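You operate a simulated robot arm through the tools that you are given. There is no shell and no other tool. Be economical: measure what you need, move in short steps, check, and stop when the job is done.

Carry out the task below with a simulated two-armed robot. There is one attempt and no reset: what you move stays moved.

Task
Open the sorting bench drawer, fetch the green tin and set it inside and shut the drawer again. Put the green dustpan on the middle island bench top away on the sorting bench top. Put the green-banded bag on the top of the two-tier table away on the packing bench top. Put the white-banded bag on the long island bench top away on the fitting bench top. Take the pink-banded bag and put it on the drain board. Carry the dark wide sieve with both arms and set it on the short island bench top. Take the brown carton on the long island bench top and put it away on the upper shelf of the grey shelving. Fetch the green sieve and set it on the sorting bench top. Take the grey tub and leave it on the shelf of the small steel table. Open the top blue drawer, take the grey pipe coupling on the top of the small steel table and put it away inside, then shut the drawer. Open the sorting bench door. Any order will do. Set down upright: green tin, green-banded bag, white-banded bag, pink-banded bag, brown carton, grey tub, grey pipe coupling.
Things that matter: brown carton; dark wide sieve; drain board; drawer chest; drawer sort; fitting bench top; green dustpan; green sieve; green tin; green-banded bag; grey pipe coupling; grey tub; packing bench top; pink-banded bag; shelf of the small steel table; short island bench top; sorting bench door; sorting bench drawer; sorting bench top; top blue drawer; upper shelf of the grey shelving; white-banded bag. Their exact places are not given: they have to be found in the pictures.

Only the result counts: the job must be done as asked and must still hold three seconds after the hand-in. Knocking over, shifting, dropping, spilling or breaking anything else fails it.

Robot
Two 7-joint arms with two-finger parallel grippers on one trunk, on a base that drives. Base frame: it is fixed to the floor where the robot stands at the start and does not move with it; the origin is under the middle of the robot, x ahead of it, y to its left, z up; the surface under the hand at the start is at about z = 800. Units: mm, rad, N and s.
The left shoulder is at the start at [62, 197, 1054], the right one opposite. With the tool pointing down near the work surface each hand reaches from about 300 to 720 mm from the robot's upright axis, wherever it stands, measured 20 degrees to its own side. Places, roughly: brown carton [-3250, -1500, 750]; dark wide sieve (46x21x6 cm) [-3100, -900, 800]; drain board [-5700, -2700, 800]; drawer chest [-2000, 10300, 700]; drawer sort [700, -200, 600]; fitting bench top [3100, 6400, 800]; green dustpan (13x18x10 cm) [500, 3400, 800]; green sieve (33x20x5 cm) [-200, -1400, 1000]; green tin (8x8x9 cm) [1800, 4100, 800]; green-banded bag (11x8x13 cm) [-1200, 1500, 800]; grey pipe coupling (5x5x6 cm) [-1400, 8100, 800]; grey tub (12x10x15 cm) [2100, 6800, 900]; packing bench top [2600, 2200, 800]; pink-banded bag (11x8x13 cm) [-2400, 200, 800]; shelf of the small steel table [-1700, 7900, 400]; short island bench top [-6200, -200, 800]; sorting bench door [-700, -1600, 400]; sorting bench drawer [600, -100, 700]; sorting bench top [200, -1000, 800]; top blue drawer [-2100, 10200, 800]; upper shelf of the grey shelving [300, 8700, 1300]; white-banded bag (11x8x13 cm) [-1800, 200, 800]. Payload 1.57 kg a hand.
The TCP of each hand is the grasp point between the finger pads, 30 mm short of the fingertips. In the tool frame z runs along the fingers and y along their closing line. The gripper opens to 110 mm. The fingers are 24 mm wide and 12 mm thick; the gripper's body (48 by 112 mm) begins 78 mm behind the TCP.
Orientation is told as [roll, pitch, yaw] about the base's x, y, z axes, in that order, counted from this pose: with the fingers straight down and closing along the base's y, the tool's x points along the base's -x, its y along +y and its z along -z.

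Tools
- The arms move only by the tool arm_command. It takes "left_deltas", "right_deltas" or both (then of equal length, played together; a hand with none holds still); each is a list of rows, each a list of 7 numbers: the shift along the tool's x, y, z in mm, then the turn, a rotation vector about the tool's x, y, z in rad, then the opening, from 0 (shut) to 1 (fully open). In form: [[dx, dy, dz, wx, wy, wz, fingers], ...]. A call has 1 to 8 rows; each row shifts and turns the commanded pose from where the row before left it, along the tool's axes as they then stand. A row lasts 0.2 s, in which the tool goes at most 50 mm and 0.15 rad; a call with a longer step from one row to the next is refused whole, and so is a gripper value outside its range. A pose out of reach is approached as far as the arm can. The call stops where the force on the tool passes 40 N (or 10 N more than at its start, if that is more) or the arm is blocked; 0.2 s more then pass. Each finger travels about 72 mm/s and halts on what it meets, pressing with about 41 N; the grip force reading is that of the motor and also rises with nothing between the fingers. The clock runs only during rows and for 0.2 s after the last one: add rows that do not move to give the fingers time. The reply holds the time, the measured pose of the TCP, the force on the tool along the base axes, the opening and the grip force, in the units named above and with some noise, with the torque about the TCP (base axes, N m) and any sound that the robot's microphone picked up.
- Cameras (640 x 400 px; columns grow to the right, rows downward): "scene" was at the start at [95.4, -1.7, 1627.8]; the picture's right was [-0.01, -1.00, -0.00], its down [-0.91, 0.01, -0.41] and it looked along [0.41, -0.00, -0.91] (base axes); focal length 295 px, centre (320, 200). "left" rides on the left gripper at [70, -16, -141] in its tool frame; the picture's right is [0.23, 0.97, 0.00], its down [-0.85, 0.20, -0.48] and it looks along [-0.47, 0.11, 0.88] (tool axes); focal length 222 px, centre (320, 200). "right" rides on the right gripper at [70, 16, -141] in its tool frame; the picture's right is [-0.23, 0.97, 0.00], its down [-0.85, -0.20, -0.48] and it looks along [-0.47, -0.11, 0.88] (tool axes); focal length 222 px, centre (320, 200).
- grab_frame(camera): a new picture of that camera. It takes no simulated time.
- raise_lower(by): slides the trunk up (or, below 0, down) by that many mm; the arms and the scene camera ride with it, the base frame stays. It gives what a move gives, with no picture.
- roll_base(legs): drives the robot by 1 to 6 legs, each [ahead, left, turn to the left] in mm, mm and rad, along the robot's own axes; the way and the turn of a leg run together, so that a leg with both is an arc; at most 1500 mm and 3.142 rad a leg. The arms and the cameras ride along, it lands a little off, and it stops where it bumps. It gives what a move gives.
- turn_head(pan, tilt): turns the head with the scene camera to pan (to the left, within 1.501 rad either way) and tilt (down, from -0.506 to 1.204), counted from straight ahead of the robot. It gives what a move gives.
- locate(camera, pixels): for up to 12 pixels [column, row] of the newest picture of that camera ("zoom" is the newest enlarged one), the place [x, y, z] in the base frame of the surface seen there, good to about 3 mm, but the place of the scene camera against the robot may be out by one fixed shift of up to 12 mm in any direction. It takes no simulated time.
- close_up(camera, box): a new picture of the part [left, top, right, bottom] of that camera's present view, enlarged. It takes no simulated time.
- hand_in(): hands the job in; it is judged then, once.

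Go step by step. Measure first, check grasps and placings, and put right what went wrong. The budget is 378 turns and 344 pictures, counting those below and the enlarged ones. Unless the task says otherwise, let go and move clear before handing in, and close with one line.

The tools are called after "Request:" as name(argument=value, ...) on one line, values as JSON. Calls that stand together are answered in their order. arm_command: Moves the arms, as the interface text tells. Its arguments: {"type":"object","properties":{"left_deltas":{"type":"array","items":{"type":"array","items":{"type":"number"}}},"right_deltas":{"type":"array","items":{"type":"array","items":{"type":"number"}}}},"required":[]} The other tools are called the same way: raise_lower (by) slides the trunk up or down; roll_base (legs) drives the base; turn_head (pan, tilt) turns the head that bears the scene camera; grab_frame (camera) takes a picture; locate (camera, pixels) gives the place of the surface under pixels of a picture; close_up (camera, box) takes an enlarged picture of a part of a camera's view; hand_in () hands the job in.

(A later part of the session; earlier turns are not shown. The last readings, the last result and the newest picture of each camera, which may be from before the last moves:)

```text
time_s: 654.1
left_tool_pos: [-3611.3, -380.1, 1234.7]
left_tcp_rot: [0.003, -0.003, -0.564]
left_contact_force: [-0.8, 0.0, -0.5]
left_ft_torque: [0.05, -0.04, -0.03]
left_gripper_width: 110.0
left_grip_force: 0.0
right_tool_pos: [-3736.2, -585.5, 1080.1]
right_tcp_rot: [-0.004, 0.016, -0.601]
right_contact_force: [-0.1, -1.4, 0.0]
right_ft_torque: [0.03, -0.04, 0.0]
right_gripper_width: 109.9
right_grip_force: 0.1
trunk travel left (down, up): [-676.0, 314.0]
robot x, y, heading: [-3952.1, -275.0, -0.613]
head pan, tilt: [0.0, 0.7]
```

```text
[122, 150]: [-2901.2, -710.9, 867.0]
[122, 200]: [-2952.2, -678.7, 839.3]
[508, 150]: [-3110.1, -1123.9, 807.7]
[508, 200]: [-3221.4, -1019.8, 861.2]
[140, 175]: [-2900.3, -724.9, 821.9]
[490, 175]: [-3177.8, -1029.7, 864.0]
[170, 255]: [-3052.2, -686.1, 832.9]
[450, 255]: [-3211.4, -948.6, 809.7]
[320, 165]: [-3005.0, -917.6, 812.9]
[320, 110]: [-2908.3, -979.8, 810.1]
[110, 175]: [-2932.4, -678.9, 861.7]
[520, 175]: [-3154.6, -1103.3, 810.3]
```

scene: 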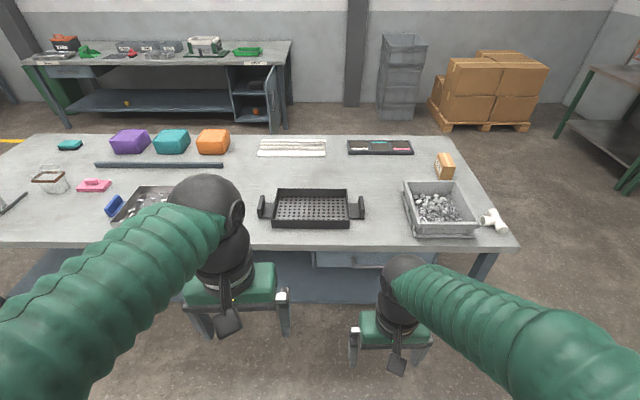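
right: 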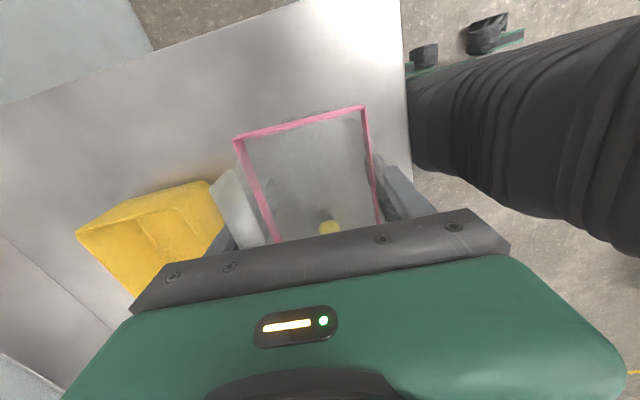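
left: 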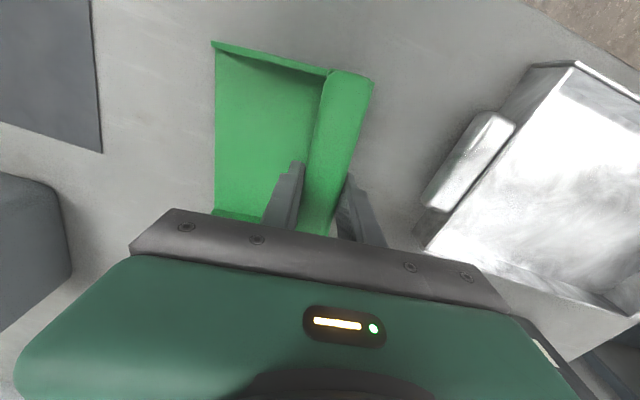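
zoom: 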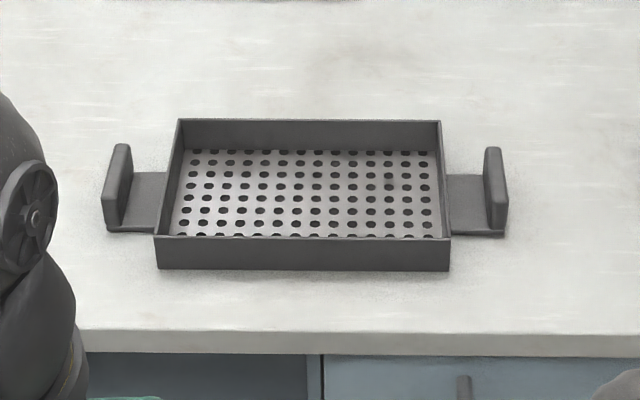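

The sieve's upright end plates are near (-2925,-695) and (-3195,-1030), tops about z 866. I'll drive so both arms can reach, then refine with the hand cameras.

Request:
roll_base(legs=[[0, 63, 0], [515, 0, -0.057]])

Request:
arm_command(left_deltas=[[-25, 25, 30, 0, 0, 0, 1], [-25, 25, 30, 0, 0, 0, 0.8], [-25, 25, 30, 0, 0, 0, 0.45], [-25, 20, 30, 0, 0, 0, 0.45], [-25, 0, 30, 0, 0, 0.04, 0.45], [-25, 0, 30, 0, 0, 0.04, 0.45]], right_deltas=[[-35, -15, 5, 0, -0.016, 0, 1], [-35, -15, 5, 0, 0, 0, 0.8], [-35, -15, 5, 0, 0, 0, 0.45], [-35, -15, 5, 0, 0, 0, 0.45], [-35, -15, 5, 0, 0, 0, 0.45], [-30, -10, 0, 0, 0, 0, 0.45]])

Request:
grab_frame(camera="scene")

Request:
grab_frame(camera="left")

Request:
grab_frame(camera="right")

```text
time_s: 657.7
left_tool_pos: [-3165.1, -663.4, 1234.1]
left_tcp_rot: [0.004, -0.005, -0.635]
left_contact_force: [-0.4, 0.0, -0.2]
left_ft_torque: [0.0, 0.0, -0.01]
left_gripper_width: 110.1
left_grip_force: 0.1
right_tool_pos: [-3301.6, -861.0, 1082.2]
right_tcp_rot: [-0.004, 0.013, -0.669]
right_contact_force: [0.5, -0.2, 0.5]
right_ft_torque: [0.0, 0.03, -0.02]
right_gripper_width: 109.8
right_grip_force: 0.1
trunk travel left (down, up): [-676.0, 314.0]
robot x, y, heading: [-3498.7, -539.0, -0.675]
head pan, tilt: [0.0, 0.7]
```

```text
time_s: 659.1
left_tool_pos: [-2979.1, -677.3, 1052.3]
left_tcp_rot: [-0.002, -0.001, -0.714]
left_contact_force: [-0.2, 0.1, -0.1]
left_ft_torque: [0.02, -0.01, 0.03]
left_gripper_width: 49.4
left_grip_force: 0.1
right_tool_pos: [-3187.9, -1052.9, 1057.1]
right_tcp_rot: [-0.008, 0.001, -0.671]
right_contact_force: [-0.1, 0.1, 1.2]
right_ft_torque: [0.03, 0.04, 0.0]
right_gripper_width: 49.4
right_grip_force: 0.0
trunk travel left (down, up): [-676.0, 314.0]
robot x, y, heading: [-3500.2, -541.2, -0.679]
head pan, tilt: [0.0, 0.7]
```

```text
162 pictures are left
```

scene: 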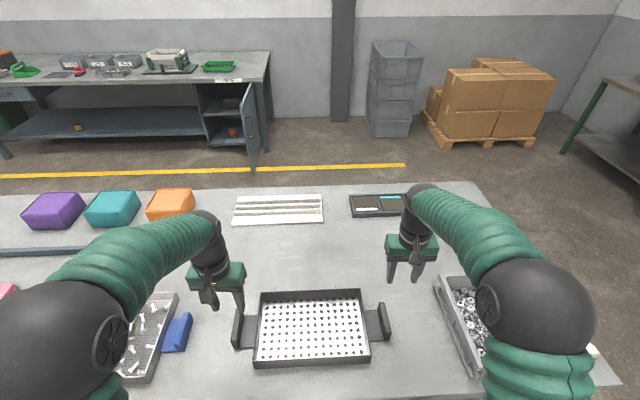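

```text
161 pictures are left
```

left: 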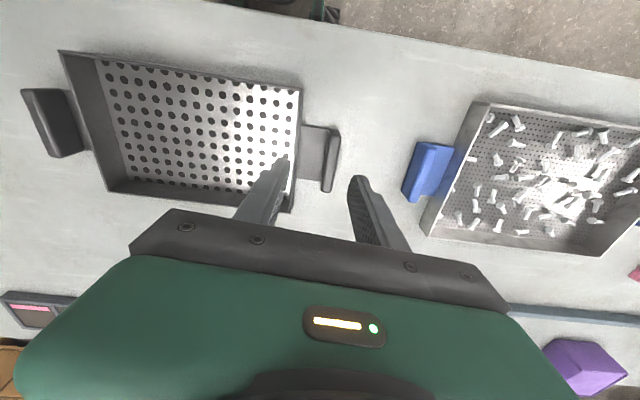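

```text
160 pictures are left
```

right: 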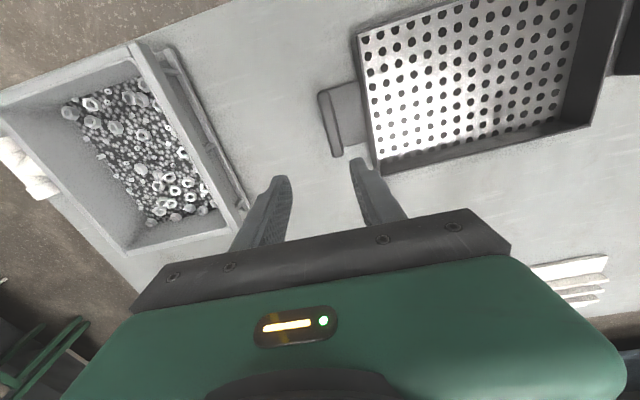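

Request:
locate(camera="left", pixels=[[336, 130], [333, 155], [327, 188], [322, 160], [298, 150], [310, 150], [412, 185], [292, 100]])

Request:
locate(camera="right", pixels=[[322, 95], [328, 125], [336, 154], [340, 125], [366, 110], [355, 110], [245, 205], [335, 90]])

```text
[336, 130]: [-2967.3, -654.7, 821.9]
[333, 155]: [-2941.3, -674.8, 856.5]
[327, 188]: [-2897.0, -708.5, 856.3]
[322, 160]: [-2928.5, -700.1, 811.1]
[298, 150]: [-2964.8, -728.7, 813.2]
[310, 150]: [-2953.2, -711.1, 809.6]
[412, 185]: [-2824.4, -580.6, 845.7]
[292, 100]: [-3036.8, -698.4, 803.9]
```

```text
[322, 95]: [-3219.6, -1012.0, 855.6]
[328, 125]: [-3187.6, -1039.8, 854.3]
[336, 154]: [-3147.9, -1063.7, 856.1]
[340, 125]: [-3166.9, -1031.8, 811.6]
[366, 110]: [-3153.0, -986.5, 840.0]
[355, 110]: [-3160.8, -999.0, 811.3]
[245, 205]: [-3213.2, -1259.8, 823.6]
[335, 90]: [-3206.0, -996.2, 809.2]
```

Plate centres: left (-2934,-680), right (-3184,-1038), tops z 856. I'll align both hands and descend to z 850.

Request:
arm_command(left_deltas=[[0, 0, 0, 0, 0, -0.08, 0.45], [-38, 24, 0, 0, 0, 0, 0.45], [0, 0, 35, 0, 0, 0, 0.45], [0, 0, 35, 0, 0, 0, 0.45], [0, 0, 35, 0, 0, 0, 0.45]], right_deltas=[[0, 0, 0, 0, 0, -0.04, 0.45], [5.7, 14.5, 0, 0, 0, 0, 0.45], [0, 0, 36, 0, 0, 0, 0.45], [0, 0, 37, 0, 0, 0, 0.45], [0, 0, 37, 0, 0, 0, 0.45]])

Request:
grab_frame(camera="left")

Request:
grab_frame(camera="right")

```text
time_s: 660.3
left_tool_pos: [-2932.7, -679.5, 947.0]
left_tcp_rot: [-0.002, -0.003, -0.636]
left_contact_force: [0.3, 1.0, -0.1]
left_ft_torque: [0.02, 0.01, -0.03]
left_gripper_width: 49.5
left_grip_force: 0.0
right_tool_pos: [-3185.4, -1037.4, 945.4]
right_tcp_rot: [-0.01, 0.002, -0.629]
right_contact_force: [0.1, -0.3, -0.3]
right_ft_torque: [-0.01, 0.02, 0.02]
right_gripper_width: 49.4
right_grip_force: 0.1
trunk travel left (down, up): [-676.0, 314.0]
robot x, y, heading: [-3498.5, -536.3, -0.678]
head pan, tilt: [0.0, 0.7]
```

```text
159 pictures are left
```

left: 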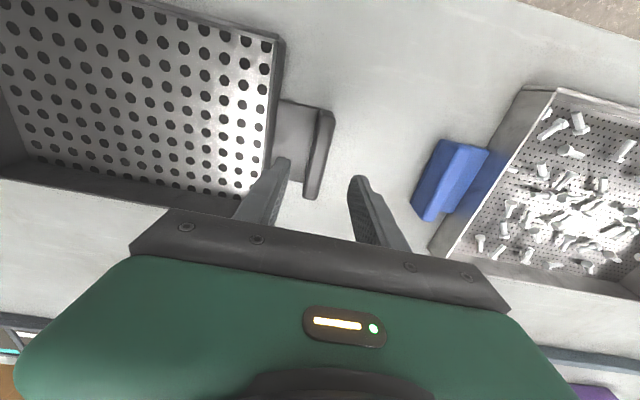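

```text
158 pictures are left
```

right: 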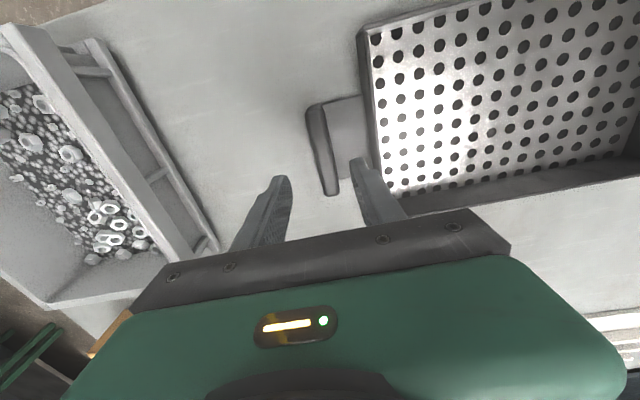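

Both plates are centred between the fingers. I'll descend and close both hands together.

Request:
arm_command(left_deltas=[[0, 0, 40, 0, 0, 0, 0.45], [0, 0, 40, 0, 0, 0, 0.45], [0, 0, 16, 0, 0, 0, 0.45], [0, 0, 0, 0, 0, 0, 0.25], [0, 0, 0, 0, 0, 0, 0], [0, 0, 0, 0, 0, 0, 0], [0, 0, 0, 0, 0, 0, 0]], right_deltas=[[0, 0, 40, 0, 0, 0, 0.45], [0, 0, 40, 0, 0, 0, 0.45], [0, 0, 14, 0, 0, 0, 0.45], [0, 0, 0, 0, 0, 0, 0.25], [0, 0, 0, 0, 0, 0, 0], [0, 0, 0, 0, 0, 0, 0], [0, 0, 0, 0, 0, 0, 0]])

Request:
grab_frame(camera="left")

Request:
grab_frame(camera="right")

```text
time_s: 661.9
left_tool_pos: [-2938.6, -679.5, 852.7]
left_tcp_rot: [-0.005, -0.005, -0.634]
left_contact_force: [-12.7, -15.1, 2.0]
left_ft_torque: [0.29, -0.26, 0.38]
left_gripper_width: 19.5
left_grip_force: 33.8
right_tool_pos: [-3188.2, -1035.5, 853.7]
right_tcp_rot: [-0.007, -0.001, -0.628]
right_contact_force: [12.8, 17.9, 3.2]
right_ft_torque: [0.94, -0.56, 0.02]
right_gripper_width: 19.7
right_grip_force: 33.4
trunk travel left (down, up): [-676.0, 314.0]
robot x, y, heading: [-3498.6, -538.1, -0.671]
head pan, tilt: [0.0, 0.7]
```

```text
157 pictures are left
```

left: 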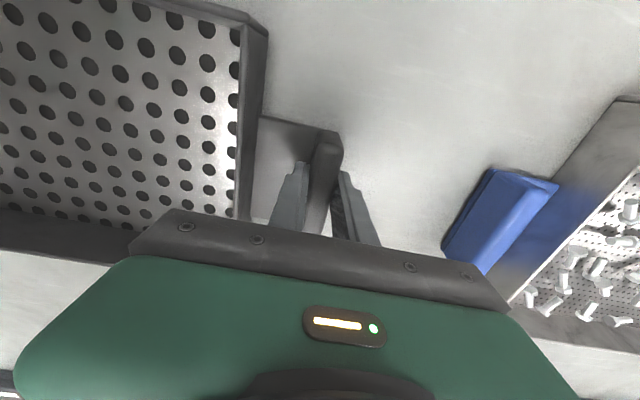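

```text
156 pictures are left
```

right: 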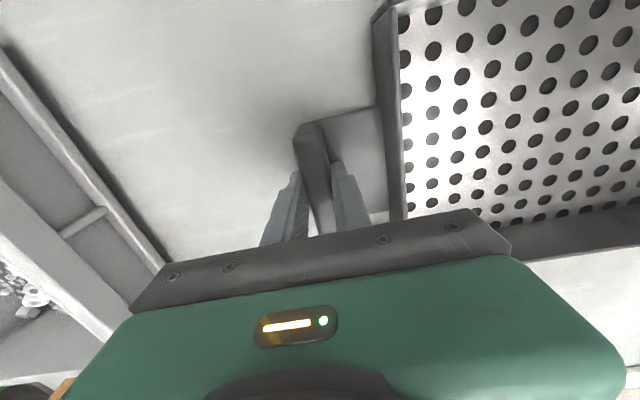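

Both plates are gripped (19.5 mm each). I'll lift with the trunk.

Request:
raise_lower(by=150)

Request:
grab_frame(camera="scene")

```text
time_s: 663.6
left_tool_pos: [-2937.5, -679.8, 1002.6]
left_tcp_rot: [-0.005, -0.004, -0.634]
left_contact_force: [-14.9, -22.7, -4.5]
left_ft_torque: [0.18, -0.16, 0.44]
left_gripper_width: 19.9
left_grip_force: 33.8
right_tool_pos: [-3187.1, -1036.3, 1003.5]
right_tcp_rot: [-0.006, 0.002, -0.628]
right_contact_force: [14.7, 23.9, 0.3]
right_ft_torque: [0.88, -0.5, 0.01]
right_gripper_width: 19.5
right_grip_force: 34.5
trunk travel left (down, up): [-826.0, 164.0]
robot x, y, heading: [-3499.1, -532.6, -0.671]
head pan, tilt: [0.0, 0.7]
```

```text
155 pictures are left
```

scene: 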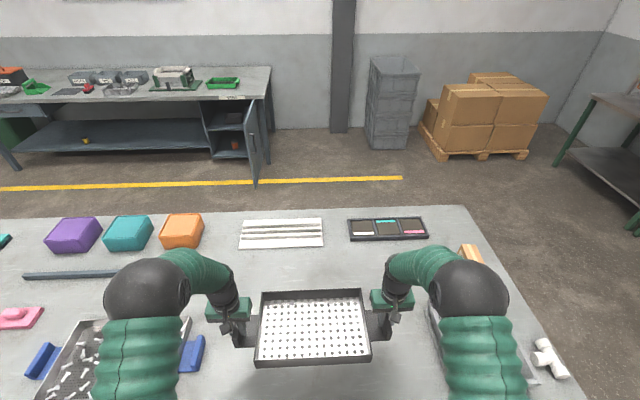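

The sieve is held level. I'll back off, turn round and drive to the short island.

Request:
roll_base(legs=[[-600, 0, 0], [0, 0, 3.14], [300, 1250, 0.05]])

Request:
turn_head(pan=0, tilt=0.45)

Request:
grab_frame(camera="scene")

```text
time_s: 680.5
left_tool_pos: [-5534.1, -875.0, 1004.1]
left_tcp_rot: [-0.004, -0.003, 2.565]
left_contact_force: [13.3, 24.2, -4.6]
left_ft_torque: [-0.14, 0.1, 0.38]
left_gripper_width: 19.5
left_grip_force: 33.8
right_tool_pos: [-5305.0, -505.6, 1002.2]
right_tcp_rot: [-0.003, -0.001, 2.568]
right_contact_force: [-13.5, -23.9, -0.4]
right_ft_torque: [-0.89, 0.51, -0.03]
right_gripper_width: 19.6
right_grip_force: 33.5
trunk travel left (down, up): [-826.0, 164.0]
robot x, y, heading: [-4966.8, -987.5, 2.523]
head pan, tilt: [0.0, 0.7]
```

```text
time_s: 681.3
left_tool_pos: [-5531.1, -877.2, 1004.4]
left_tcp_rot: [-0.005, -0.005, 2.563]
left_contact_force: [0.3, 1.8, -5.3]
left_ft_torque: [-0.53, 0.36, 0.46]
left_gripper_width: 19.5
left_grip_force: 33.3
right_tool_pos: [-5303.8, -508.3, 1004.5]
right_tcp_rot: [-0.005, -0.003, 2.57]
right_contact_force: [0.4, -1.2, 0.3]
right_ft_torque: [-0.6, 0.32, -0.03]
right_gripper_width: 19.7
right_grip_force: 33.6
trunk travel left (down, up): [-826.0, 164.0]
robot x, y, heading: [-4966.2, -988.5, 2.524]
head pan, tilt: [0.0, 0.45]
```

```text
154 pictures are left
```

scene: 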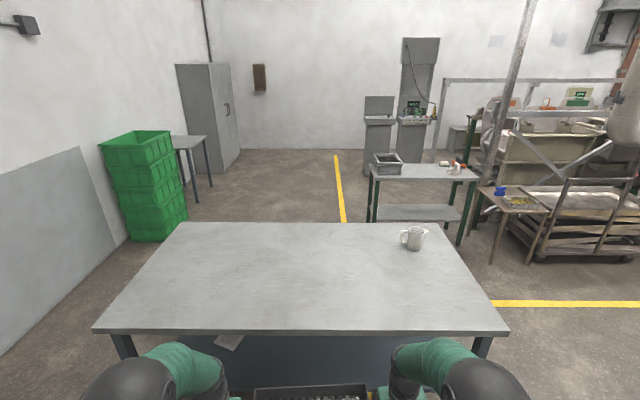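

The short island is straight ahead, nearly empty (a mug at (412,238)). I'll measure its front edge.

Request:
locate(camera="scene", pixels=[[300, 325], [110, 325], [500, 325], [300, 290], [412, 250], [310, 270]])

```text
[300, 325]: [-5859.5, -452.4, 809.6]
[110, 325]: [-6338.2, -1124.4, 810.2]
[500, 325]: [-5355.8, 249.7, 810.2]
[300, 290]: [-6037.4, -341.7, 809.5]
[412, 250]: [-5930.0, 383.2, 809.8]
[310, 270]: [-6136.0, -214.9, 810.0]
```

Request:
roll_base(legs=[[680, 0, 0]])

Request:
raise_lower(by=-144)

Request:
turn_head(pan=0, tilt=0.9)

Request:
grab_frame(camera="scene")

```text
time_s: 685.1
left_tool_pos: [-6082.9, -470.3, 1005.6]
left_tcp_rot: [-0.006, -0.007, 2.548]
left_contact_force: [-0.9, 2.2, -4.6]
left_ft_torque: [-0.53, 0.21, 0.42]
left_gripper_width: 19.6
left_grip_force: 33.1
right_tool_pos: [-5849.5, -103.6, 1005.0]
right_tcp_rot: [-0.005, 0.0, 2.557]
right_contact_force: [-0.3, -2.3, 0.2]
right_ft_torque: [-0.48, 0.4, -0.02]
right_gripper_width: 20.0
right_grip_force: 34.0
trunk travel left (down, up): [-826.0, 164.0]
robot x, y, heading: [-5519.7, -586.7, 2.505]
head pan, tilt: [0.0, 0.45]
```

```text
time_s: 686.8
left_tool_pos: [-6081.0, -469.4, 861.7]
left_tcp_rot: [-0.005, -0.008, 2.548]
left_contact_force: [-0.3, 0.8, -4.5]
left_ft_torque: [-0.48, 0.26, 0.47]
left_gripper_width: 20.0
left_grip_force: 33.7
right_tool_pos: [-5847.7, -106.1, 862.6]
right_tcp_rot: [-0.005, -0.003, 2.555]
right_contact_force: [0.8, -1.6, -0.2]
right_ft_torque: [-0.44, 0.25, -0.07]
right_gripper_width: 19.5
right_grip_force: 33.3
trunk travel left (down, up): [-682.0, 308.0]
robot x, y, heading: [-5523.0, -588.3, 2.511]
head pan, tilt: [0.0, 0.45]
```

```text
time_s: 687.7
left_tool_pos: [-6081.4, -470.6, 861.2]
left_tcp_rot: [-0.006, -0.008, 2.548]
left_contact_force: [-0.8, 0.8, -5.4]
left_ft_torque: [-0.55, 0.24, 0.47]
left_gripper_width: 19.7
left_grip_force: 33.7
right_tool_pos: [-5848.4, -104.8, 861.0]
right_tcp_rot: [-0.007, -0.003, 2.556]
right_contact_force: [0.2, -1.2, -0.3]
right_ft_torque: [-0.45, 0.29, -0.02]
right_gripper_width: 19.5
right_grip_force: 33.5
trunk travel left (down, up): [-682.0, 308.0]
robot x, y, heading: [-5517.3, -589.0, 2.507]
head pan, tilt: [0.0, 0.901]
```

```text
153 pictures are left
```

scene: 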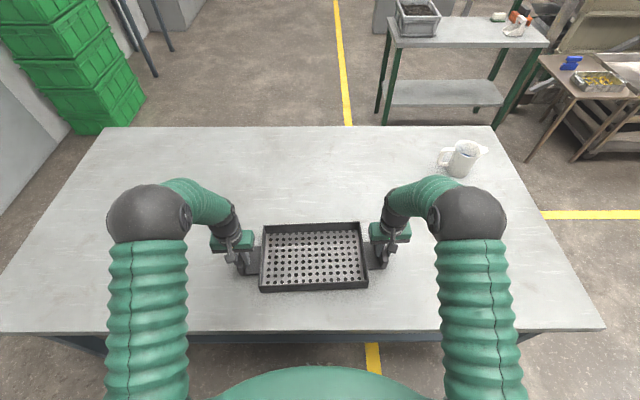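

Now I'll lower the last 8 mm with both arms.

Request:
arm_command(left_deltas=[[0, 0, 3, 0, 0, 0, 0], [0, 0, 3, 0, 0, 0, 0], [0, 0, 2, 0, 0, 0, 0], [0, 0, 1, 0, 0, 0, 0]], right_deltas=[[0, 0, 3, 0, 0, 0, 0], [0, 0, 3, 0, 0, 0, 0], [0, 0, 2, 0, 0, 0, 0], [0, 0, 1, 0, 0, 0, 0]])

```text
time_s: 688.7
left_tool_pos: [-6081.6, -470.7, 854.7]
left_tcp_rot: [-0.005, -0.012, 2.549]
left_contact_force: [-1.2, 4.1, 11.3]
left_ft_torque: [-1.06, -0.41, 0.33]
left_gripper_width: 19.6
left_grip_force: 33.8
right_tool_pos: [-5846.4, -105.5, 854.2]
right_tcp_rot: [-0.006, -0.005, 2.557]
right_contact_force: [-4.7, -1.7, 8.7]
right_ft_torque: [-1.06, -0.48, -0.19]
right_gripper_width: 19.7
right_grip_force: 33.3
trunk travel left (down, up): [-682.0, 308.0]
robot x, y, heading: [-5516.9, -586.8, 2.507]
head pan, tilt: [0.0, 0.901]
```

The sieve is down (both hands read +9 to +11 N). I'll open, rise and tuck.

Request:
arm_command(left_deltas=[[0, 0, 0, 0, 0, 0, 0.3], [0, 0, 0, 0, 0, 0, 0.45], [0, 0, 0, 0, 0, 0, 0.45], [0, 0, -40, 0, 0, 0, 0.45], [0, 0, -45, 0, 0, 0, 0.45], [0, 0, -45, 0, 0, 0, 0.45], [0, 0, -45, 0, 0, 0, 0.8], [45, 0, -10, 0, 0, 0, 1]], right_deltas=[[0, 0, 0, 0, 0, 0, 0.3], [0, 0, 0, 0, 0, 0, 0.45], [0, 0, 0, 0, 0, 0, 0.45], [0, 0, -40, 0, 0, 0, 0.45], [0, 0, -45, 0, 0, 0, 0.45], [0, 0, -45, 0, 0, 0, 0.45], [0, 0, -45, 0, 0, 0, 0.8], [45, 0, -10, 0, 0, 0, 1]])

Request:
arm_command(left_deltas=[[45, 0, 0, 0, 0, 0, 1], [45, 0, 0, 0, 0, 0, 1], [45, 0, 0, 0, 0, 0, 1], [30, 0, 0, 0, 0, 0, 1]], right_deltas=[[45, 0, 0, 0, 0, 0, 1], [45, 0, 0, 0, 0, 0, 1], [45, 0, 0, 0, 0, 0, 1], [30, 0, 0, 0, 0, 0, 1]])

Request:
grab_frame(camera="scene")

```text
time_s: 690.5
left_tool_pos: [-6040.8, -500.4, 1041.6]
left_tcp_rot: [-0.004, -0.014, 2.549]
left_contact_force: [1.2, -0.6, -0.4]
left_ft_torque: [0.05, 0.07, -0.03]
left_gripper_width: 110.1
left_grip_force: 0.0
right_tool_pos: [-5805.1, -135.1, 1040.1]
right_tcp_rot: [-0.004, -0.008, 2.555]
right_contact_force: [0.5, -0.5, 1.3]
right_ft_torque: [0.0, 0.03, 0.03]
right_gripper_width: 110.0
right_grip_force: 0.0
trunk travel left (down, up): [-682.0, 308.0]
robot x, y, heading: [-5522.9, -585.5, 2.507]
head pan, tilt: [0.0, 0.901]
```

```text
time_s: 691.5
left_tool_pos: [-5905.1, -589.9, 1036.6]
left_tcp_rot: [-0.005, -0.01, 2.549]
left_contact_force: [0.5, -0.6, 0.3]
left_ft_torque: [0.02, 0.02, 0.04]
left_gripper_width: 109.9
left_grip_force: 0.0
right_tool_pos: [-5671.4, -224.8, 1038.5]
right_tcp_rot: [-0.005, -0.007, 2.556]
right_contact_force: [0.9, 0.6, -0.1]
right_ft_torque: [0.05, 0.02, 0.02]
right_gripper_width: 110.2
right_grip_force: 0.1
trunk travel left (down, up): [-682.0, 308.0]
robot x, y, heading: [-5522.2, -590.8, 2.509]
head pan, tilt: [0.0, 0.901]
```

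```text
152 pictures are left
```

scene: 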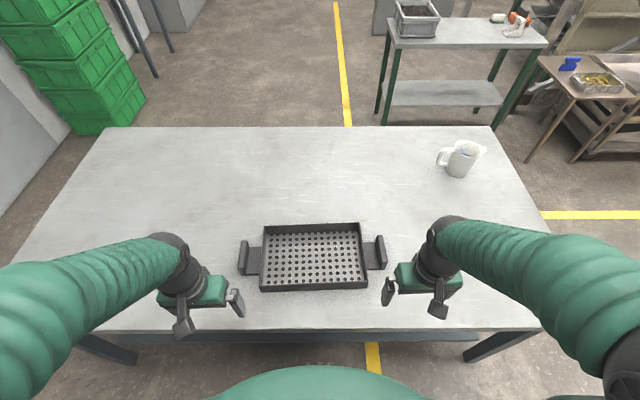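

The dark sieve is on the short island. Last is the brown carton: I'll drive to the long island's south end and look at it.

Request:
roll_base(legs=[[-600, 0, 0], [-600, 150, 0], [-1150, 0, 0], [0, 0, -1.56]])

Request:
turn_head(pan=0, tilt=0.6)

Request:
grab_frame(camera="scene")

```text
time_s: 707.2
left_tool_pos: [-3715.0, -1727.8, 1036.9]
left_tcp_rot: [-0.006, -0.01, 0.981]
left_contact_force: [0.2, 0.8, 0.2]
left_ft_torque: [-0.01, 0.03, 0.0]
left_gripper_width: 109.9
left_grip_force: 0.2
right_tool_pos: [-3350.1, -1960.4, 1037.4]
right_tcp_rot: [-0.006, -0.003, 0.989]
right_contact_force: [-0.3, 0.4, 0.7]
right_ft_torque: [-0.02, -0.01, 0.02]
right_gripper_width: 110.1
right_grip_force: 0.1
trunk travel left (down, up): [-682.0, 308.0]
robot x, y, heading: [-3717.4, -2116.7, 0.937]
head pan, tilt: [0.0, 0.901]
```

```text
time_s: 708.0
left_tool_pos: [-3716.6, -1727.7, 1036.6]
left_tcp_rot: [-0.005, -0.01, 0.981]
left_contact_force: [-0.6, 0.0, 0.7]
left_ft_torque: [0.03, -0.02, 0.0]
left_gripper_width: 110.2
left_grip_force: 0.1
right_tool_pos: [-3349.6, -1961.3, 1039.1]
right_tcp_rot: [-0.005, -0.004, 0.987]
right_contact_force: [0.7, 0.2, 0.8]
right_ft_torque: [-0.01, 0.0, 0.03]
right_gripper_width: 110.2
right_grip_force: 0.1
trunk travel left (down, up): [-682.0, 308.0]
robot x, y, heading: [-3714.4, -2116.3, 0.94]
head pan, tilt: [0.0, 0.6]
```

```text
151 pictures are left
```

scene: 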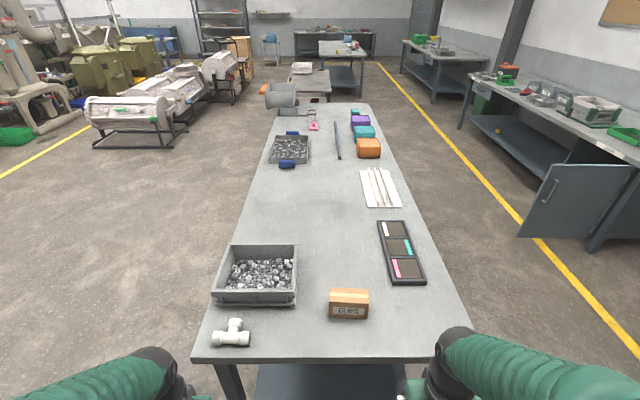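

The carton is at (349,303), near the island's south end. I'll zoom in and measure.

Request:
close_up(camera="scene", box=[300, 260, 400, 340])

Request:
locate(camera="zoom", pixels=[[190, 155], [335, 155], [340, 205], [180, 200], [185, 275], [335, 285], [260, 175], [260, 240], [260, 290], [260, 340]])

Request:
locate(camera="scene", pixels=[[300, 355], [215, 352], [460, 352], [385, 270], [298, 290]])

```text
5.00 times, centred on (350, 300) of scene
```

zoom: 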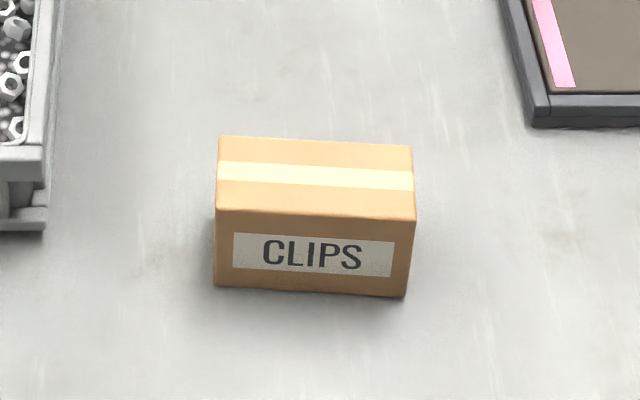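

```text
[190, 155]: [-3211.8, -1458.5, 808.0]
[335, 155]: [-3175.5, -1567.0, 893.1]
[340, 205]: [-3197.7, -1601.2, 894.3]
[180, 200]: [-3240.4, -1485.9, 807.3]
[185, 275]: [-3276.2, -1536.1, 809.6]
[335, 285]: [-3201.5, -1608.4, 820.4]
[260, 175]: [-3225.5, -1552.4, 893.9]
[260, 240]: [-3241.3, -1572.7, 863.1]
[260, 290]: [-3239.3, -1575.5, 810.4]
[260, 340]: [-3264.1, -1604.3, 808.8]
```

```text
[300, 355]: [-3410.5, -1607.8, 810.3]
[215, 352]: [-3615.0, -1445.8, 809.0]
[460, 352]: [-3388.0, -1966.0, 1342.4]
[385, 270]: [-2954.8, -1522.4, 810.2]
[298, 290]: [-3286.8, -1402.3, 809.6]
```

The carton is about 120 wide and 70 deep, so I'll first re-orient it: lift it from above, turn it 90 degrees and set it down near the edge, then regrip it with a tilted hand for the shelf. Driving in, right hand toward it.

Request:
roll_base(legs=[[0, 138, 0.005], [240, 0, 0]])

Request:
arm_command(right_deltas=[[0, 0, -10, 0, 0, -0.14, 1], [0, 0, -10, 0, 0, -0.14, 1], [0, 0, -10, 0, 0, -0.14, 1], [0, 0, 0, 0, 0, -0.14, 1], [0, 0, 0, 0, 0, -0.14, 1], [0, 0, 0, 0, 0, -0.14, 1], [0, 0, 0, 0, 0, -0.14, 1], [0, 0, 0, 0, 0, -0.14, 1]])

Request:
arm_command(right_deltas=[[0, 0, 0, 0, 0, -0.14, 1], [0, 0, 0, 0, 0, -0.14, 1], [0, 0, 0, 0, 0, -0.14, 1]])

Request:
grab_frame(camera="right")

Request:
turn_head(pan=-0.2, tilt=0.9)

Request:
grab_frame(camera="scene")

```text
time_s: 710.7
left_tool_pos: [-3689.0, -1461.2, 1037.3]
left_tcp_rot: [-0.007, -0.011, 0.985]
left_contact_force: [0.4, -0.2, 0.5]
left_ft_torque: [0.01, 0.01, -0.02]
left_gripper_width: 110.1
left_grip_force: 0.1
right_tool_pos: [-3321.8, -1690.9, 1037.7]
right_tcp_rot: [-0.006, -0.005, 0.99]
right_contact_force: [0.4, -0.3, 0.6]
right_ft_torque: [0.02, -0.01, 0.0]
right_gripper_width: 110.1
right_grip_force: 0.1
trunk travel left (down, up): [-682.0, 308.0]
robot x, y, heading: [-3682.1, -1848.1, 0.943]
head pan, tilt: [0.0, 0.6]
```

```text
time_s: 712.5
left_tool_pos: [-3683.3, -1462.9, 1037.5]
left_tcp_rot: [0.001, -0.01, 0.983]
left_contact_force: [0.0, 0.0, 0.2]
left_ft_torque: [-0.01, 0.04, 0.01]
left_gripper_width: 109.7
left_grip_force: 0.0
right_tool_pos: [-3316.6, -1694.2, 1067.6]
right_tcp_rot: [-0.005, -0.001, 2.115]
right_contact_force: [-0.6, -0.9, 0.2]
right_ft_torque: [0.01, 0.01, 0.01]
right_gripper_width: 109.6
right_grip_force: 0.0
trunk travel left (down, up): [-682.0, 308.0]
robot x, y, heading: [-3684.2, -1846.5, 0.938]
head pan, tilt: [0.0, 0.6]
```

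```text
time_s: 713.3
left_tool_pos: [-3684.6, -1459.8, 1038.0]
left_tcp_rot: [-0.002, -0.009, 0.984]
left_contact_force: [-0.1, 0.0, 0.2]
left_ft_torque: [-0.02, 0.01, 0.01]
left_gripper_width: 109.9
left_grip_force: 0.1
right_tool_pos: [-3317.2, -1691.9, 1066.8]
right_tcp_rot: [-0.004, 0.003, 2.535]
right_contact_force: [0.6, -0.3, -0.2]
right_ft_torque: [0.03, 0.01, -0.03]
right_gripper_width: 110.1
right_grip_force: 0.1
trunk travel left (down, up): [-682.0, 308.0]
robot x, y, heading: [-3686.6, -1844.5, 0.944]
head pan, tilt: [0.0, 0.6]
```

```text
149 pictures are left
```

right: 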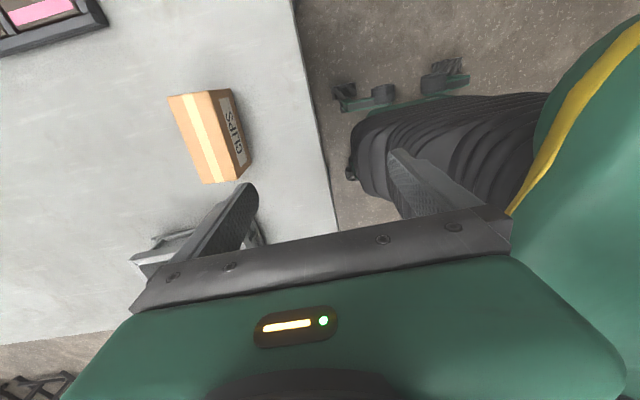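

```text
time_s: 714.1
left_tool_pos: [-3684.6, -1461.2, 1036.8]
left_tcp_rot: [-0.001, -0.006, 0.984]
left_contact_force: [-1.2, -0.5, -0.3]
left_ft_torque: [-0.01, 0.0, 0.04]
left_gripper_width: 110.2
left_grip_force: 0.1
right_tool_pos: [-3317.9, -1691.4, 1066.7]
right_tcp_rot: [-0.003, 0.002, 2.53]
right_contact_force: [0.6, 0.1, 0.1]
right_ft_torque: [0.0, 0.01, 0.01]
right_gripper_width: 109.8
right_grip_force: 0.0
trunk travel left (down, up): [-682.0, 308.0]
robot x, y, heading: [-3682.0, -1845.7, 0.942]
head pan, tilt: [-0.201, 0.901]
```

```text
148 pictures are left
```

scene: 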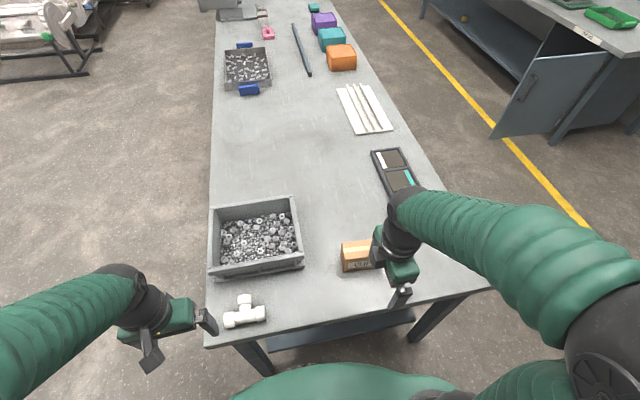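

Request:
locate(camera="right", pixels=[[170, 97], [213, 93], [236, 178], [205, 182], [233, 92], [250, 158], [240, 180], [205, 140], [325, 180], [310, 100], [135, 250]])

```text
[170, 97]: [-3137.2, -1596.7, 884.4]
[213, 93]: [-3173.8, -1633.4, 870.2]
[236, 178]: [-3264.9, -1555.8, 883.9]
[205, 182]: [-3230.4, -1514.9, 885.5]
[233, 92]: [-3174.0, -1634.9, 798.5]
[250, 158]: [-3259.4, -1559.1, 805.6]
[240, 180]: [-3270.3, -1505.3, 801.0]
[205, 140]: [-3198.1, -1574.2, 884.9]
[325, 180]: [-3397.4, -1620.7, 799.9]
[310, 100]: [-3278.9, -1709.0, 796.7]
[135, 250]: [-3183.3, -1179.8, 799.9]
```

The carton is 53 x 124 x 85, centred at (-3201,-1575). I'll align the right hand across its short side and descend.

Request:
arm_command(right_deltas=[[0, 0, 0, 0, 0, 0.13, 1], [1.9, -41, 0, 0, 0, 0, 1], [1.9, -41, 0, 0, 0, 0, 1], [1.9, -41, 0, 0, 0, 0, 0.8], [1.9, -41, 0, 0, 0, 0, 0.8], [0, 0, 45, 0, 0, 0, 0.8], [0, 0, 45, 0, 0, 0, 0.8]])

Request:
grab_frame(camera="right")

```text
time_s: 715.7
left_tool_pos: [-3684.9, -1460.0, 1038.3]
left_tcp_rot: [-0.002, -0.005, 0.984]
left_contact_force: [0.4, 0.2, 0.4]
left_ft_torque: [0.04, 0.02, 0.02]
left_gripper_width: 110.1
left_grip_force: 0.0
right_tool_pos: [-3202.9, -1573.7, 977.6]
right_tcp_rot: [-0.006, 0.002, 2.401]
right_contact_force: [0.7, 0.3, 0.3]
right_ft_torque: [0.02, 0.02, -0.01]
right_gripper_width: 88.1
right_grip_force: 0.1
trunk travel left (down, up): [-682.0, 308.0]
robot x, y, heading: [-3682.6, -1843.6, 0.947]
head pan, tilt: [-0.201, 0.901]
```

```text
147 pictures are left
```

right: 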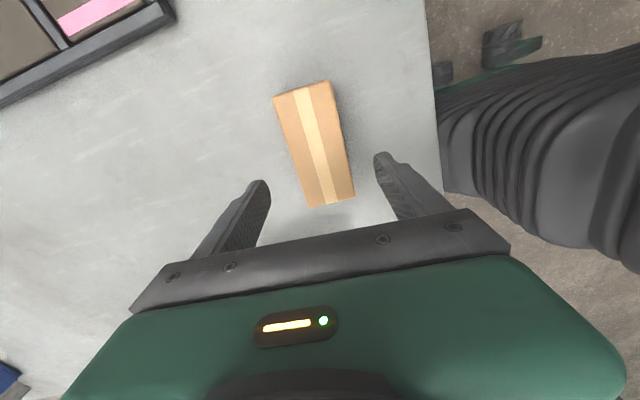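

Request:
arm_command(right_deltas=[[0, 0, 45, 0, 0, 0, 0.8], [0, 0, 45, 0, 0, 0, 0.8], [0, 0, 43, 0, 0, 0, 0.8], [0, 0, 0, 0, 0, 0, 0.4], [0, 0, 0, 0, 0, 0, 0], [0, 0, 0, 0, 0, 0, 0], [0, 0, 0, 0, 0, 0, 0]])

Request:
arm_command(right_deltas=[[0, 0, -40, 0, 0, 0, 0], [0, 45, -30, 0, 0, 0, 0], [0, 0, 0, 0, 0, 0.1455, 0], [0, 0, 0, 0, 0, 0.1455, 0], [0, 0, 0, 0, 0, 0.1455, 0], [0, 0, 0, 0, 0, 0.1455, 0], [0, 0, 0, 0, 0, 0.1455, 0], [0, 0, 0, 0, 0, 0.1455, 0]])

Request:
arm_command(right_deltas=[[0, 0, 0, 0, 0, 0.1455, 0], [0, 0, 0, 0, 0, 0.1455, 0], [0, 0, 0, 0, 0, 0.1455, 0], [0, 0, 0, 0, 0, 0.1455, 0]])

Request:
grab_frame(camera="right")

Request:
grab_frame(camera="scene")

```text
time_s: 717.3
left_tool_pos: [-3683.5, -1460.8, 1037.1]
left_tcp_rot: [-0.003, -0.008, 0.983]
left_contact_force: [0.4, -0.3, 0.4]
left_ft_torque: [-0.01, -0.02, 0.0]
left_gripper_width: 110.1
left_grip_force: 0.0
right_tool_pos: [-3201.1, -1574.7, 843.5]
right_tcp_rot: [-0.004, 0.002, 2.402]
right_contact_force: [-0.4, -0.5, 0.4]
right_ft_torque: [-0.08, -0.03, 0.0]
right_gripper_width: 59.8
right_grip_force: 40.8
trunk travel left (down, up): [-682.0, 308.0]
robot x, y, heading: [-3680.5, -1848.7, 0.944]
head pan, tilt: [-0.201, 0.901]
```

```text
refused: row 2 steps farther than a row can; nothing moved
```

```text
time_s: 718.3
left_tool_pos: [-3684.1, -1460.6, 1037.7]
left_tcp_rot: [-0.002, -0.008, 0.986]
left_contact_force: [0.9, -0.3, 0.4]
left_ft_torque: [0.01, 0.0, 0.0]
left_gripper_width: 109.9
left_grip_force: 0.1
right_tool_pos: [-3200.6, -1575.2, 844.6]
right_tcp_rot: [-0.002, -0.003, 1.817]
right_contact_force: [-0.2, 0.1, 0.8]
right_ft_torque: [-0.04, 0.0, -0.03]
right_gripper_width: 60.0
right_grip_force: 40.9
trunk travel left (down, up): [-682.0, 308.0]
robot x, y, heading: [-3689.1, -1846.8, 0.948]
head pan, tilt: [-0.201, 0.901]
```

```text
146 pictures are left
```

right: 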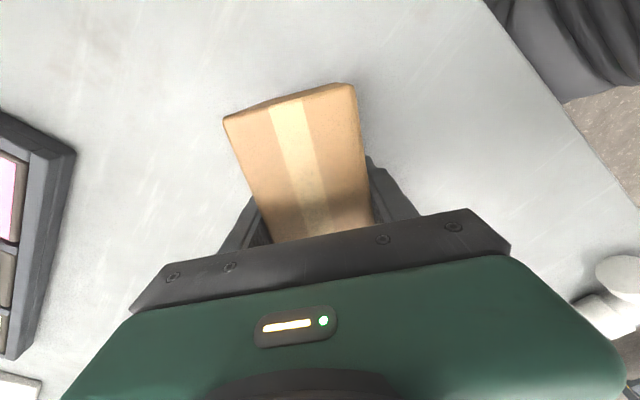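

```text
145 pictures are left
```

scene: 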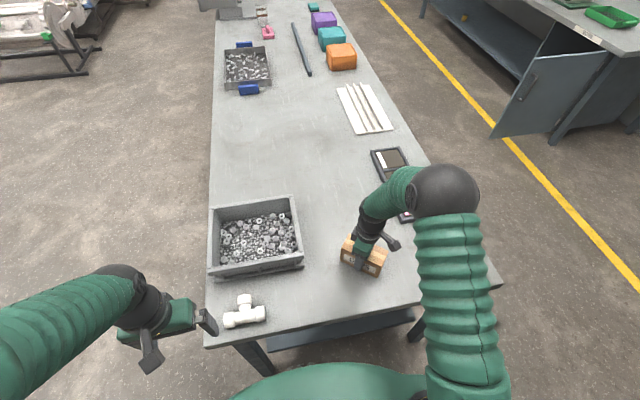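

The lift row was too long, so it just turned on the table, harmlessly. I'll lift 20, finish the turn, move back 45 and set down.

Request:
arm_command(right_deltas=[[0, 0, -20, 0, 0, 0, 0], [0, 0, 0, 0, 0, 0.1455, 0], [0, 0, 0, 0, 0, 0.1455, 0], [0, 0, 0, 0, 0, 0.1455, 0], [0, 0, 0, 0, 0, 0.1455, 0], [0, 0, 0, 0, 0, 0.1455, 0], [0, 0, 0, 0, 0, 0.1455, 0], [45, 0, 0, 0, 0, 0, 0]])

Request:
arm_command(right_deltas=[[0, 0, 15, 0, 0, 0, 0], [0, 0, 4, 0, 0, 0, 0], [0, 0, 2, 0, 0, 0, 0], [0, 0, 1, 0, 0, 0, 0]])

Request:
grab_frame(camera="scene")

```text
time_s: 720.1
left_tool_pos: [-3685.6, -1462.4, 1037.4]
left_tcp_rot: [-0.002, -0.01, 0.985]
left_contact_force: [0.2, 0.2, -0.8]
left_ft_torque: [0.01, -0.01, -0.02]
left_gripper_width: 110.1
left_grip_force: 0.0
right_tool_pos: [-3231.3, -1613.8, 865.9]
right_tcp_rot: [-0.003, -0.007, 0.945]
right_contact_force: [-0.4, 0.6, -2.8]
right_ft_torque: [0.01, 0.02, 0.01]
right_gripper_width: 59.7
right_grip_force: 41.4
trunk travel left (down, up): [-682.0, 308.0]
robot x, y, heading: [-3681.8, -1841.4, 0.94]
head pan, tilt: [-0.201, 0.901]
```

```text
time_s: 721.1
left_tool_pos: [-3686.2, -1461.3, 1037.6]
left_tcp_rot: [-0.004, -0.009, 0.985]
left_contact_force: [-0.8, 1.2, 0.4]
left_ft_torque: [-0.01, 0.03, -0.03]
left_gripper_width: 109.9
left_grip_force: 0.0
right_tool_pos: [-3228.5, -1610.5, 844.1]
right_tcp_rot: [-0.003, -0.005, 0.947]
right_contact_force: [3.0, -0.9, 17.3]
right_ft_torque: [-0.77, 1.18, 0.21]
right_gripper_width: 60.0
right_grip_force: 40.7
trunk travel left (down, up): [-682.0, 308.0]
robot x, y, heading: [-3685.2, -1844.9, 0.946]
head pan, tilt: [-0.201, 0.901]
```

```text
144 pictures are left
```

scene: 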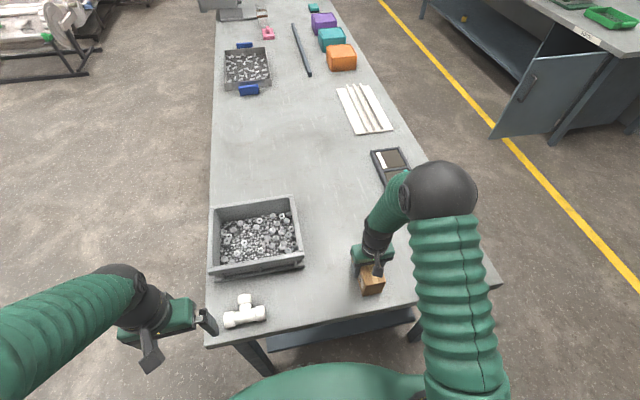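

Contact is made and the carton now points toward me. I'll release, rise, back the base 210 and tilt the hand 60 degrees.

Request:
arm_command(right_deltas=[[0, 0, 0, 0, 0, 0, 0.8], [0, 0, 0, 0, 0, 0, 0.9], [0, 0, -40, 0, 0, 0, 0.9], [0, 0, -45, 0, 0, 0, 0.9], [0, 0, -45, 0, 0, 0, 0.9]])

Request:
roll_base(legs=[[-210, 0, 0]])

Request:
arm_command(right_deltas=[[-20, 0, 10, 0, -0.1496, 0, 0.9], [-20, 0, 10, 0, -0.1496, 0, 0.9], [-20, 0, 10, 0, -0.1496, 0, 0.9], [-10, 0, 10, 0, -0.1496, 0, 0.9], [0, 0, 10, 0, -0.1496, 0, 0.9], [0, 0, 10, 0, -0.1496, 0, 0.9], [0, 0, 0, 0, -0.1496, 0, 0.9]])

Request:
grab_frame(camera="right")

Request:
grab_frame(camera="scene")

```text
time_s: 722.3
left_tool_pos: [-3685.3, -1460.4, 1036.5]
left_tcp_rot: [-0.002, -0.008, 0.984]
left_contact_force: [-0.8, -0.5, 1.0]
left_ft_torque: [0.01, -0.02, 0.02]
left_gripper_width: 109.8
left_grip_force: 0.1
right_tool_pos: [-3227.4, -1610.0, 974.8]
right_tcp_rot: [-0.002, -0.007, 0.945]
right_contact_force: [0.3, -0.5, 0.4]
right_ft_torque: [-0.06, 0.01, 0.01]
right_gripper_width: 99.2
right_grip_force: 0.1
trunk travel left (down, up): [-682.0, 308.0]
robot x, y, heading: [-3684.4, -1845.1, 0.94]
head pan, tilt: [-0.201, 0.901]
```

```text
time_s: 724.0
left_tool_pos: [-3805.8, -1630.8, 1035.4]
left_tcp_rot: [0.0, -0.005, 0.98]
left_contact_force: [-0.6, -0.3, 0.2]
left_ft_torque: [-0.03, 0.01, -0.01]
left_gripper_width: 110.0
left_grip_force: 0.0
right_tool_pos: [-3349.2, -1782.0, 973.3]
right_tcp_rot: [-0.002, -0.002, 0.942]
right_contact_force: [-0.9, -0.7, 0.3]
right_ft_torque: [0.03, 0.01, -0.01]
right_gripper_width: 99.0
right_grip_force: 0.1
trunk travel left (down, up): [-682.0, 308.0]
robot x, y, heading: [-3807.8, -2014.1, 0.937]
head pan, tilt: [-0.201, 0.901]
```

```text
time_s: 725.5
left_tool_pos: [-3807.4, -1632.1, 1037.6]
left_tcp_rot: [-0.002, -0.008, 0.98]
left_contact_force: [0.1, -0.6, -0.3]
left_ft_torque: [0.01, 0.02, 0.0]
left_gripper_width: 110.1
left_grip_force: 0.0
right_tool_pos: [-3297.8, -1711.8, 933.0]
right_tcp_rot: [-0.001, -1.052, 0.944]
right_contact_force: [0.5, 1.7, -0.3]
right_ft_torque: [0.02, 0.02, -0.02]
right_gripper_width: 99.0
right_grip_force: 0.0
trunk travel left (down, up): [-682.0, 308.0]
robot x, y, heading: [-3807.7, -2013.5, 0.937]
head pan, tilt: [-0.201, 0.901]
```

```text
143 pictures are left
```

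right: 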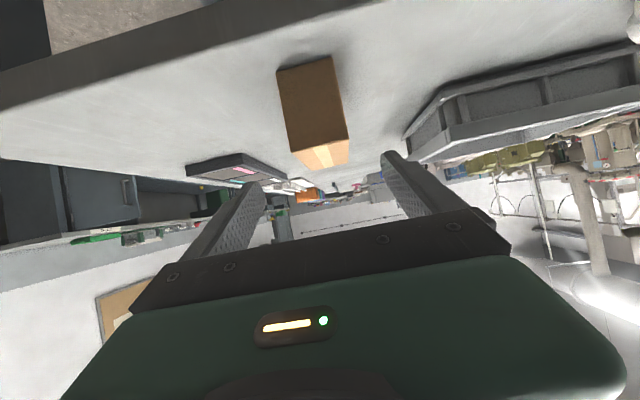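

```text
142 pictures are left
```

scene: 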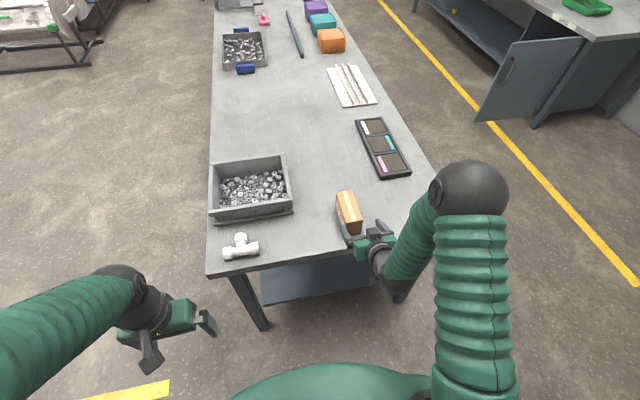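

The hand is tilted with the carton in view at (315,110). I'll measure it from here.

Request:
locate(camera="right", pixels=[[282, 75], [330, 62], [345, 135], [293, 150], [315, 100], [300, 160], [345, 158], [320, 152]])

```text
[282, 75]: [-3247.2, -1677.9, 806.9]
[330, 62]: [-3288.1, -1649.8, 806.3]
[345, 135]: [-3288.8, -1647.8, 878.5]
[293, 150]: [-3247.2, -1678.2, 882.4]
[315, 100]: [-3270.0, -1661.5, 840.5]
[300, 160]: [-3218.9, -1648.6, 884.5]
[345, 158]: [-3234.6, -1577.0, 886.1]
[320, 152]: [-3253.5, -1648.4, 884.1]
```

The carton's centre is (-3232,-1612). I'll slide in along the finger direction by 132 and close.

Request:
arm_command(right_deltas=[[14, 5, 0, 0, 0, 0, 0.9], [0, 0, 44, 0, 0, 0, 0.9], [0, 0, 44, 0, 0, 0, 0.9], [0, 0, 44, 0, 0, 0, 0.9], [0, 0, 0, 0, 0, 0, 0.5], [0, 0, 0, 0, 0, 0, 0], [0, 0, 0, 0, 0, 0, 0]])

Request:
grab_frame(camera="right")

Request:
close_up(camera="scene", box=[280, 150, 440, 280])

```text
time_s: 727.1
left_tool_pos: [-3807.5, -1632.8, 1036.3]
left_tcp_rot: [-0.001, -0.008, 0.978]
left_contact_force: [-0.3, 0.5, 0.1]
left_ft_torque: [0.0, 0.0, 0.01]
left_gripper_width: 110.3
left_grip_force: 0.0
right_tool_pos: [-3240.2, -1623.8, 855.3]
right_tcp_rot: [-0.002, -1.051, 0.944]
right_contact_force: [-0.4, -0.3, -0.9]
right_ft_torque: [0.04, 0.03, -0.03]
right_gripper_width: 60.1
right_grip_force: 41.2
trunk travel left (down, up): [-682.0, 308.0]
robot x, y, heading: [-3807.4, -2017.1, 0.944]
head pan, tilt: [-0.201, 0.901]
```

```text
141 pictures are left
```

right: 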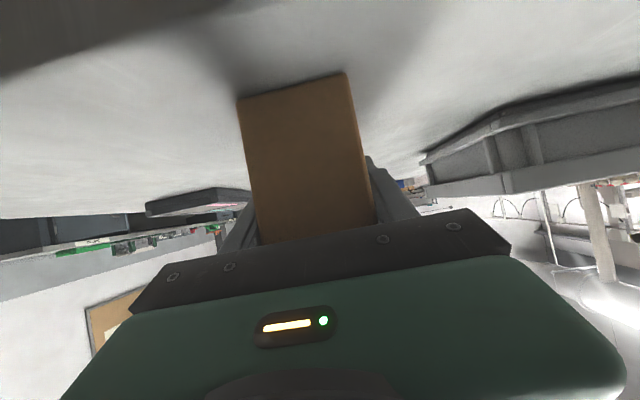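

```text
3.08 times, centred on (360, 215) of scene
```

zoom: 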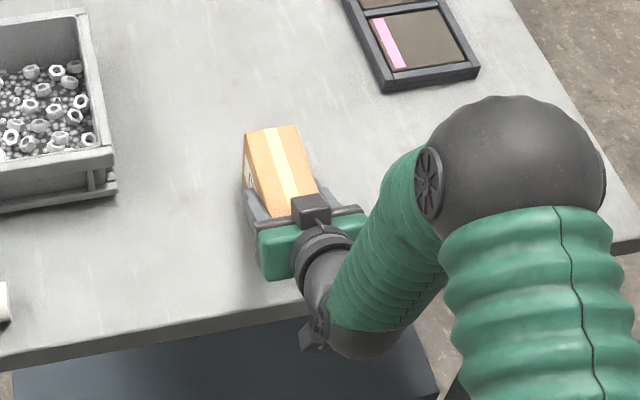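

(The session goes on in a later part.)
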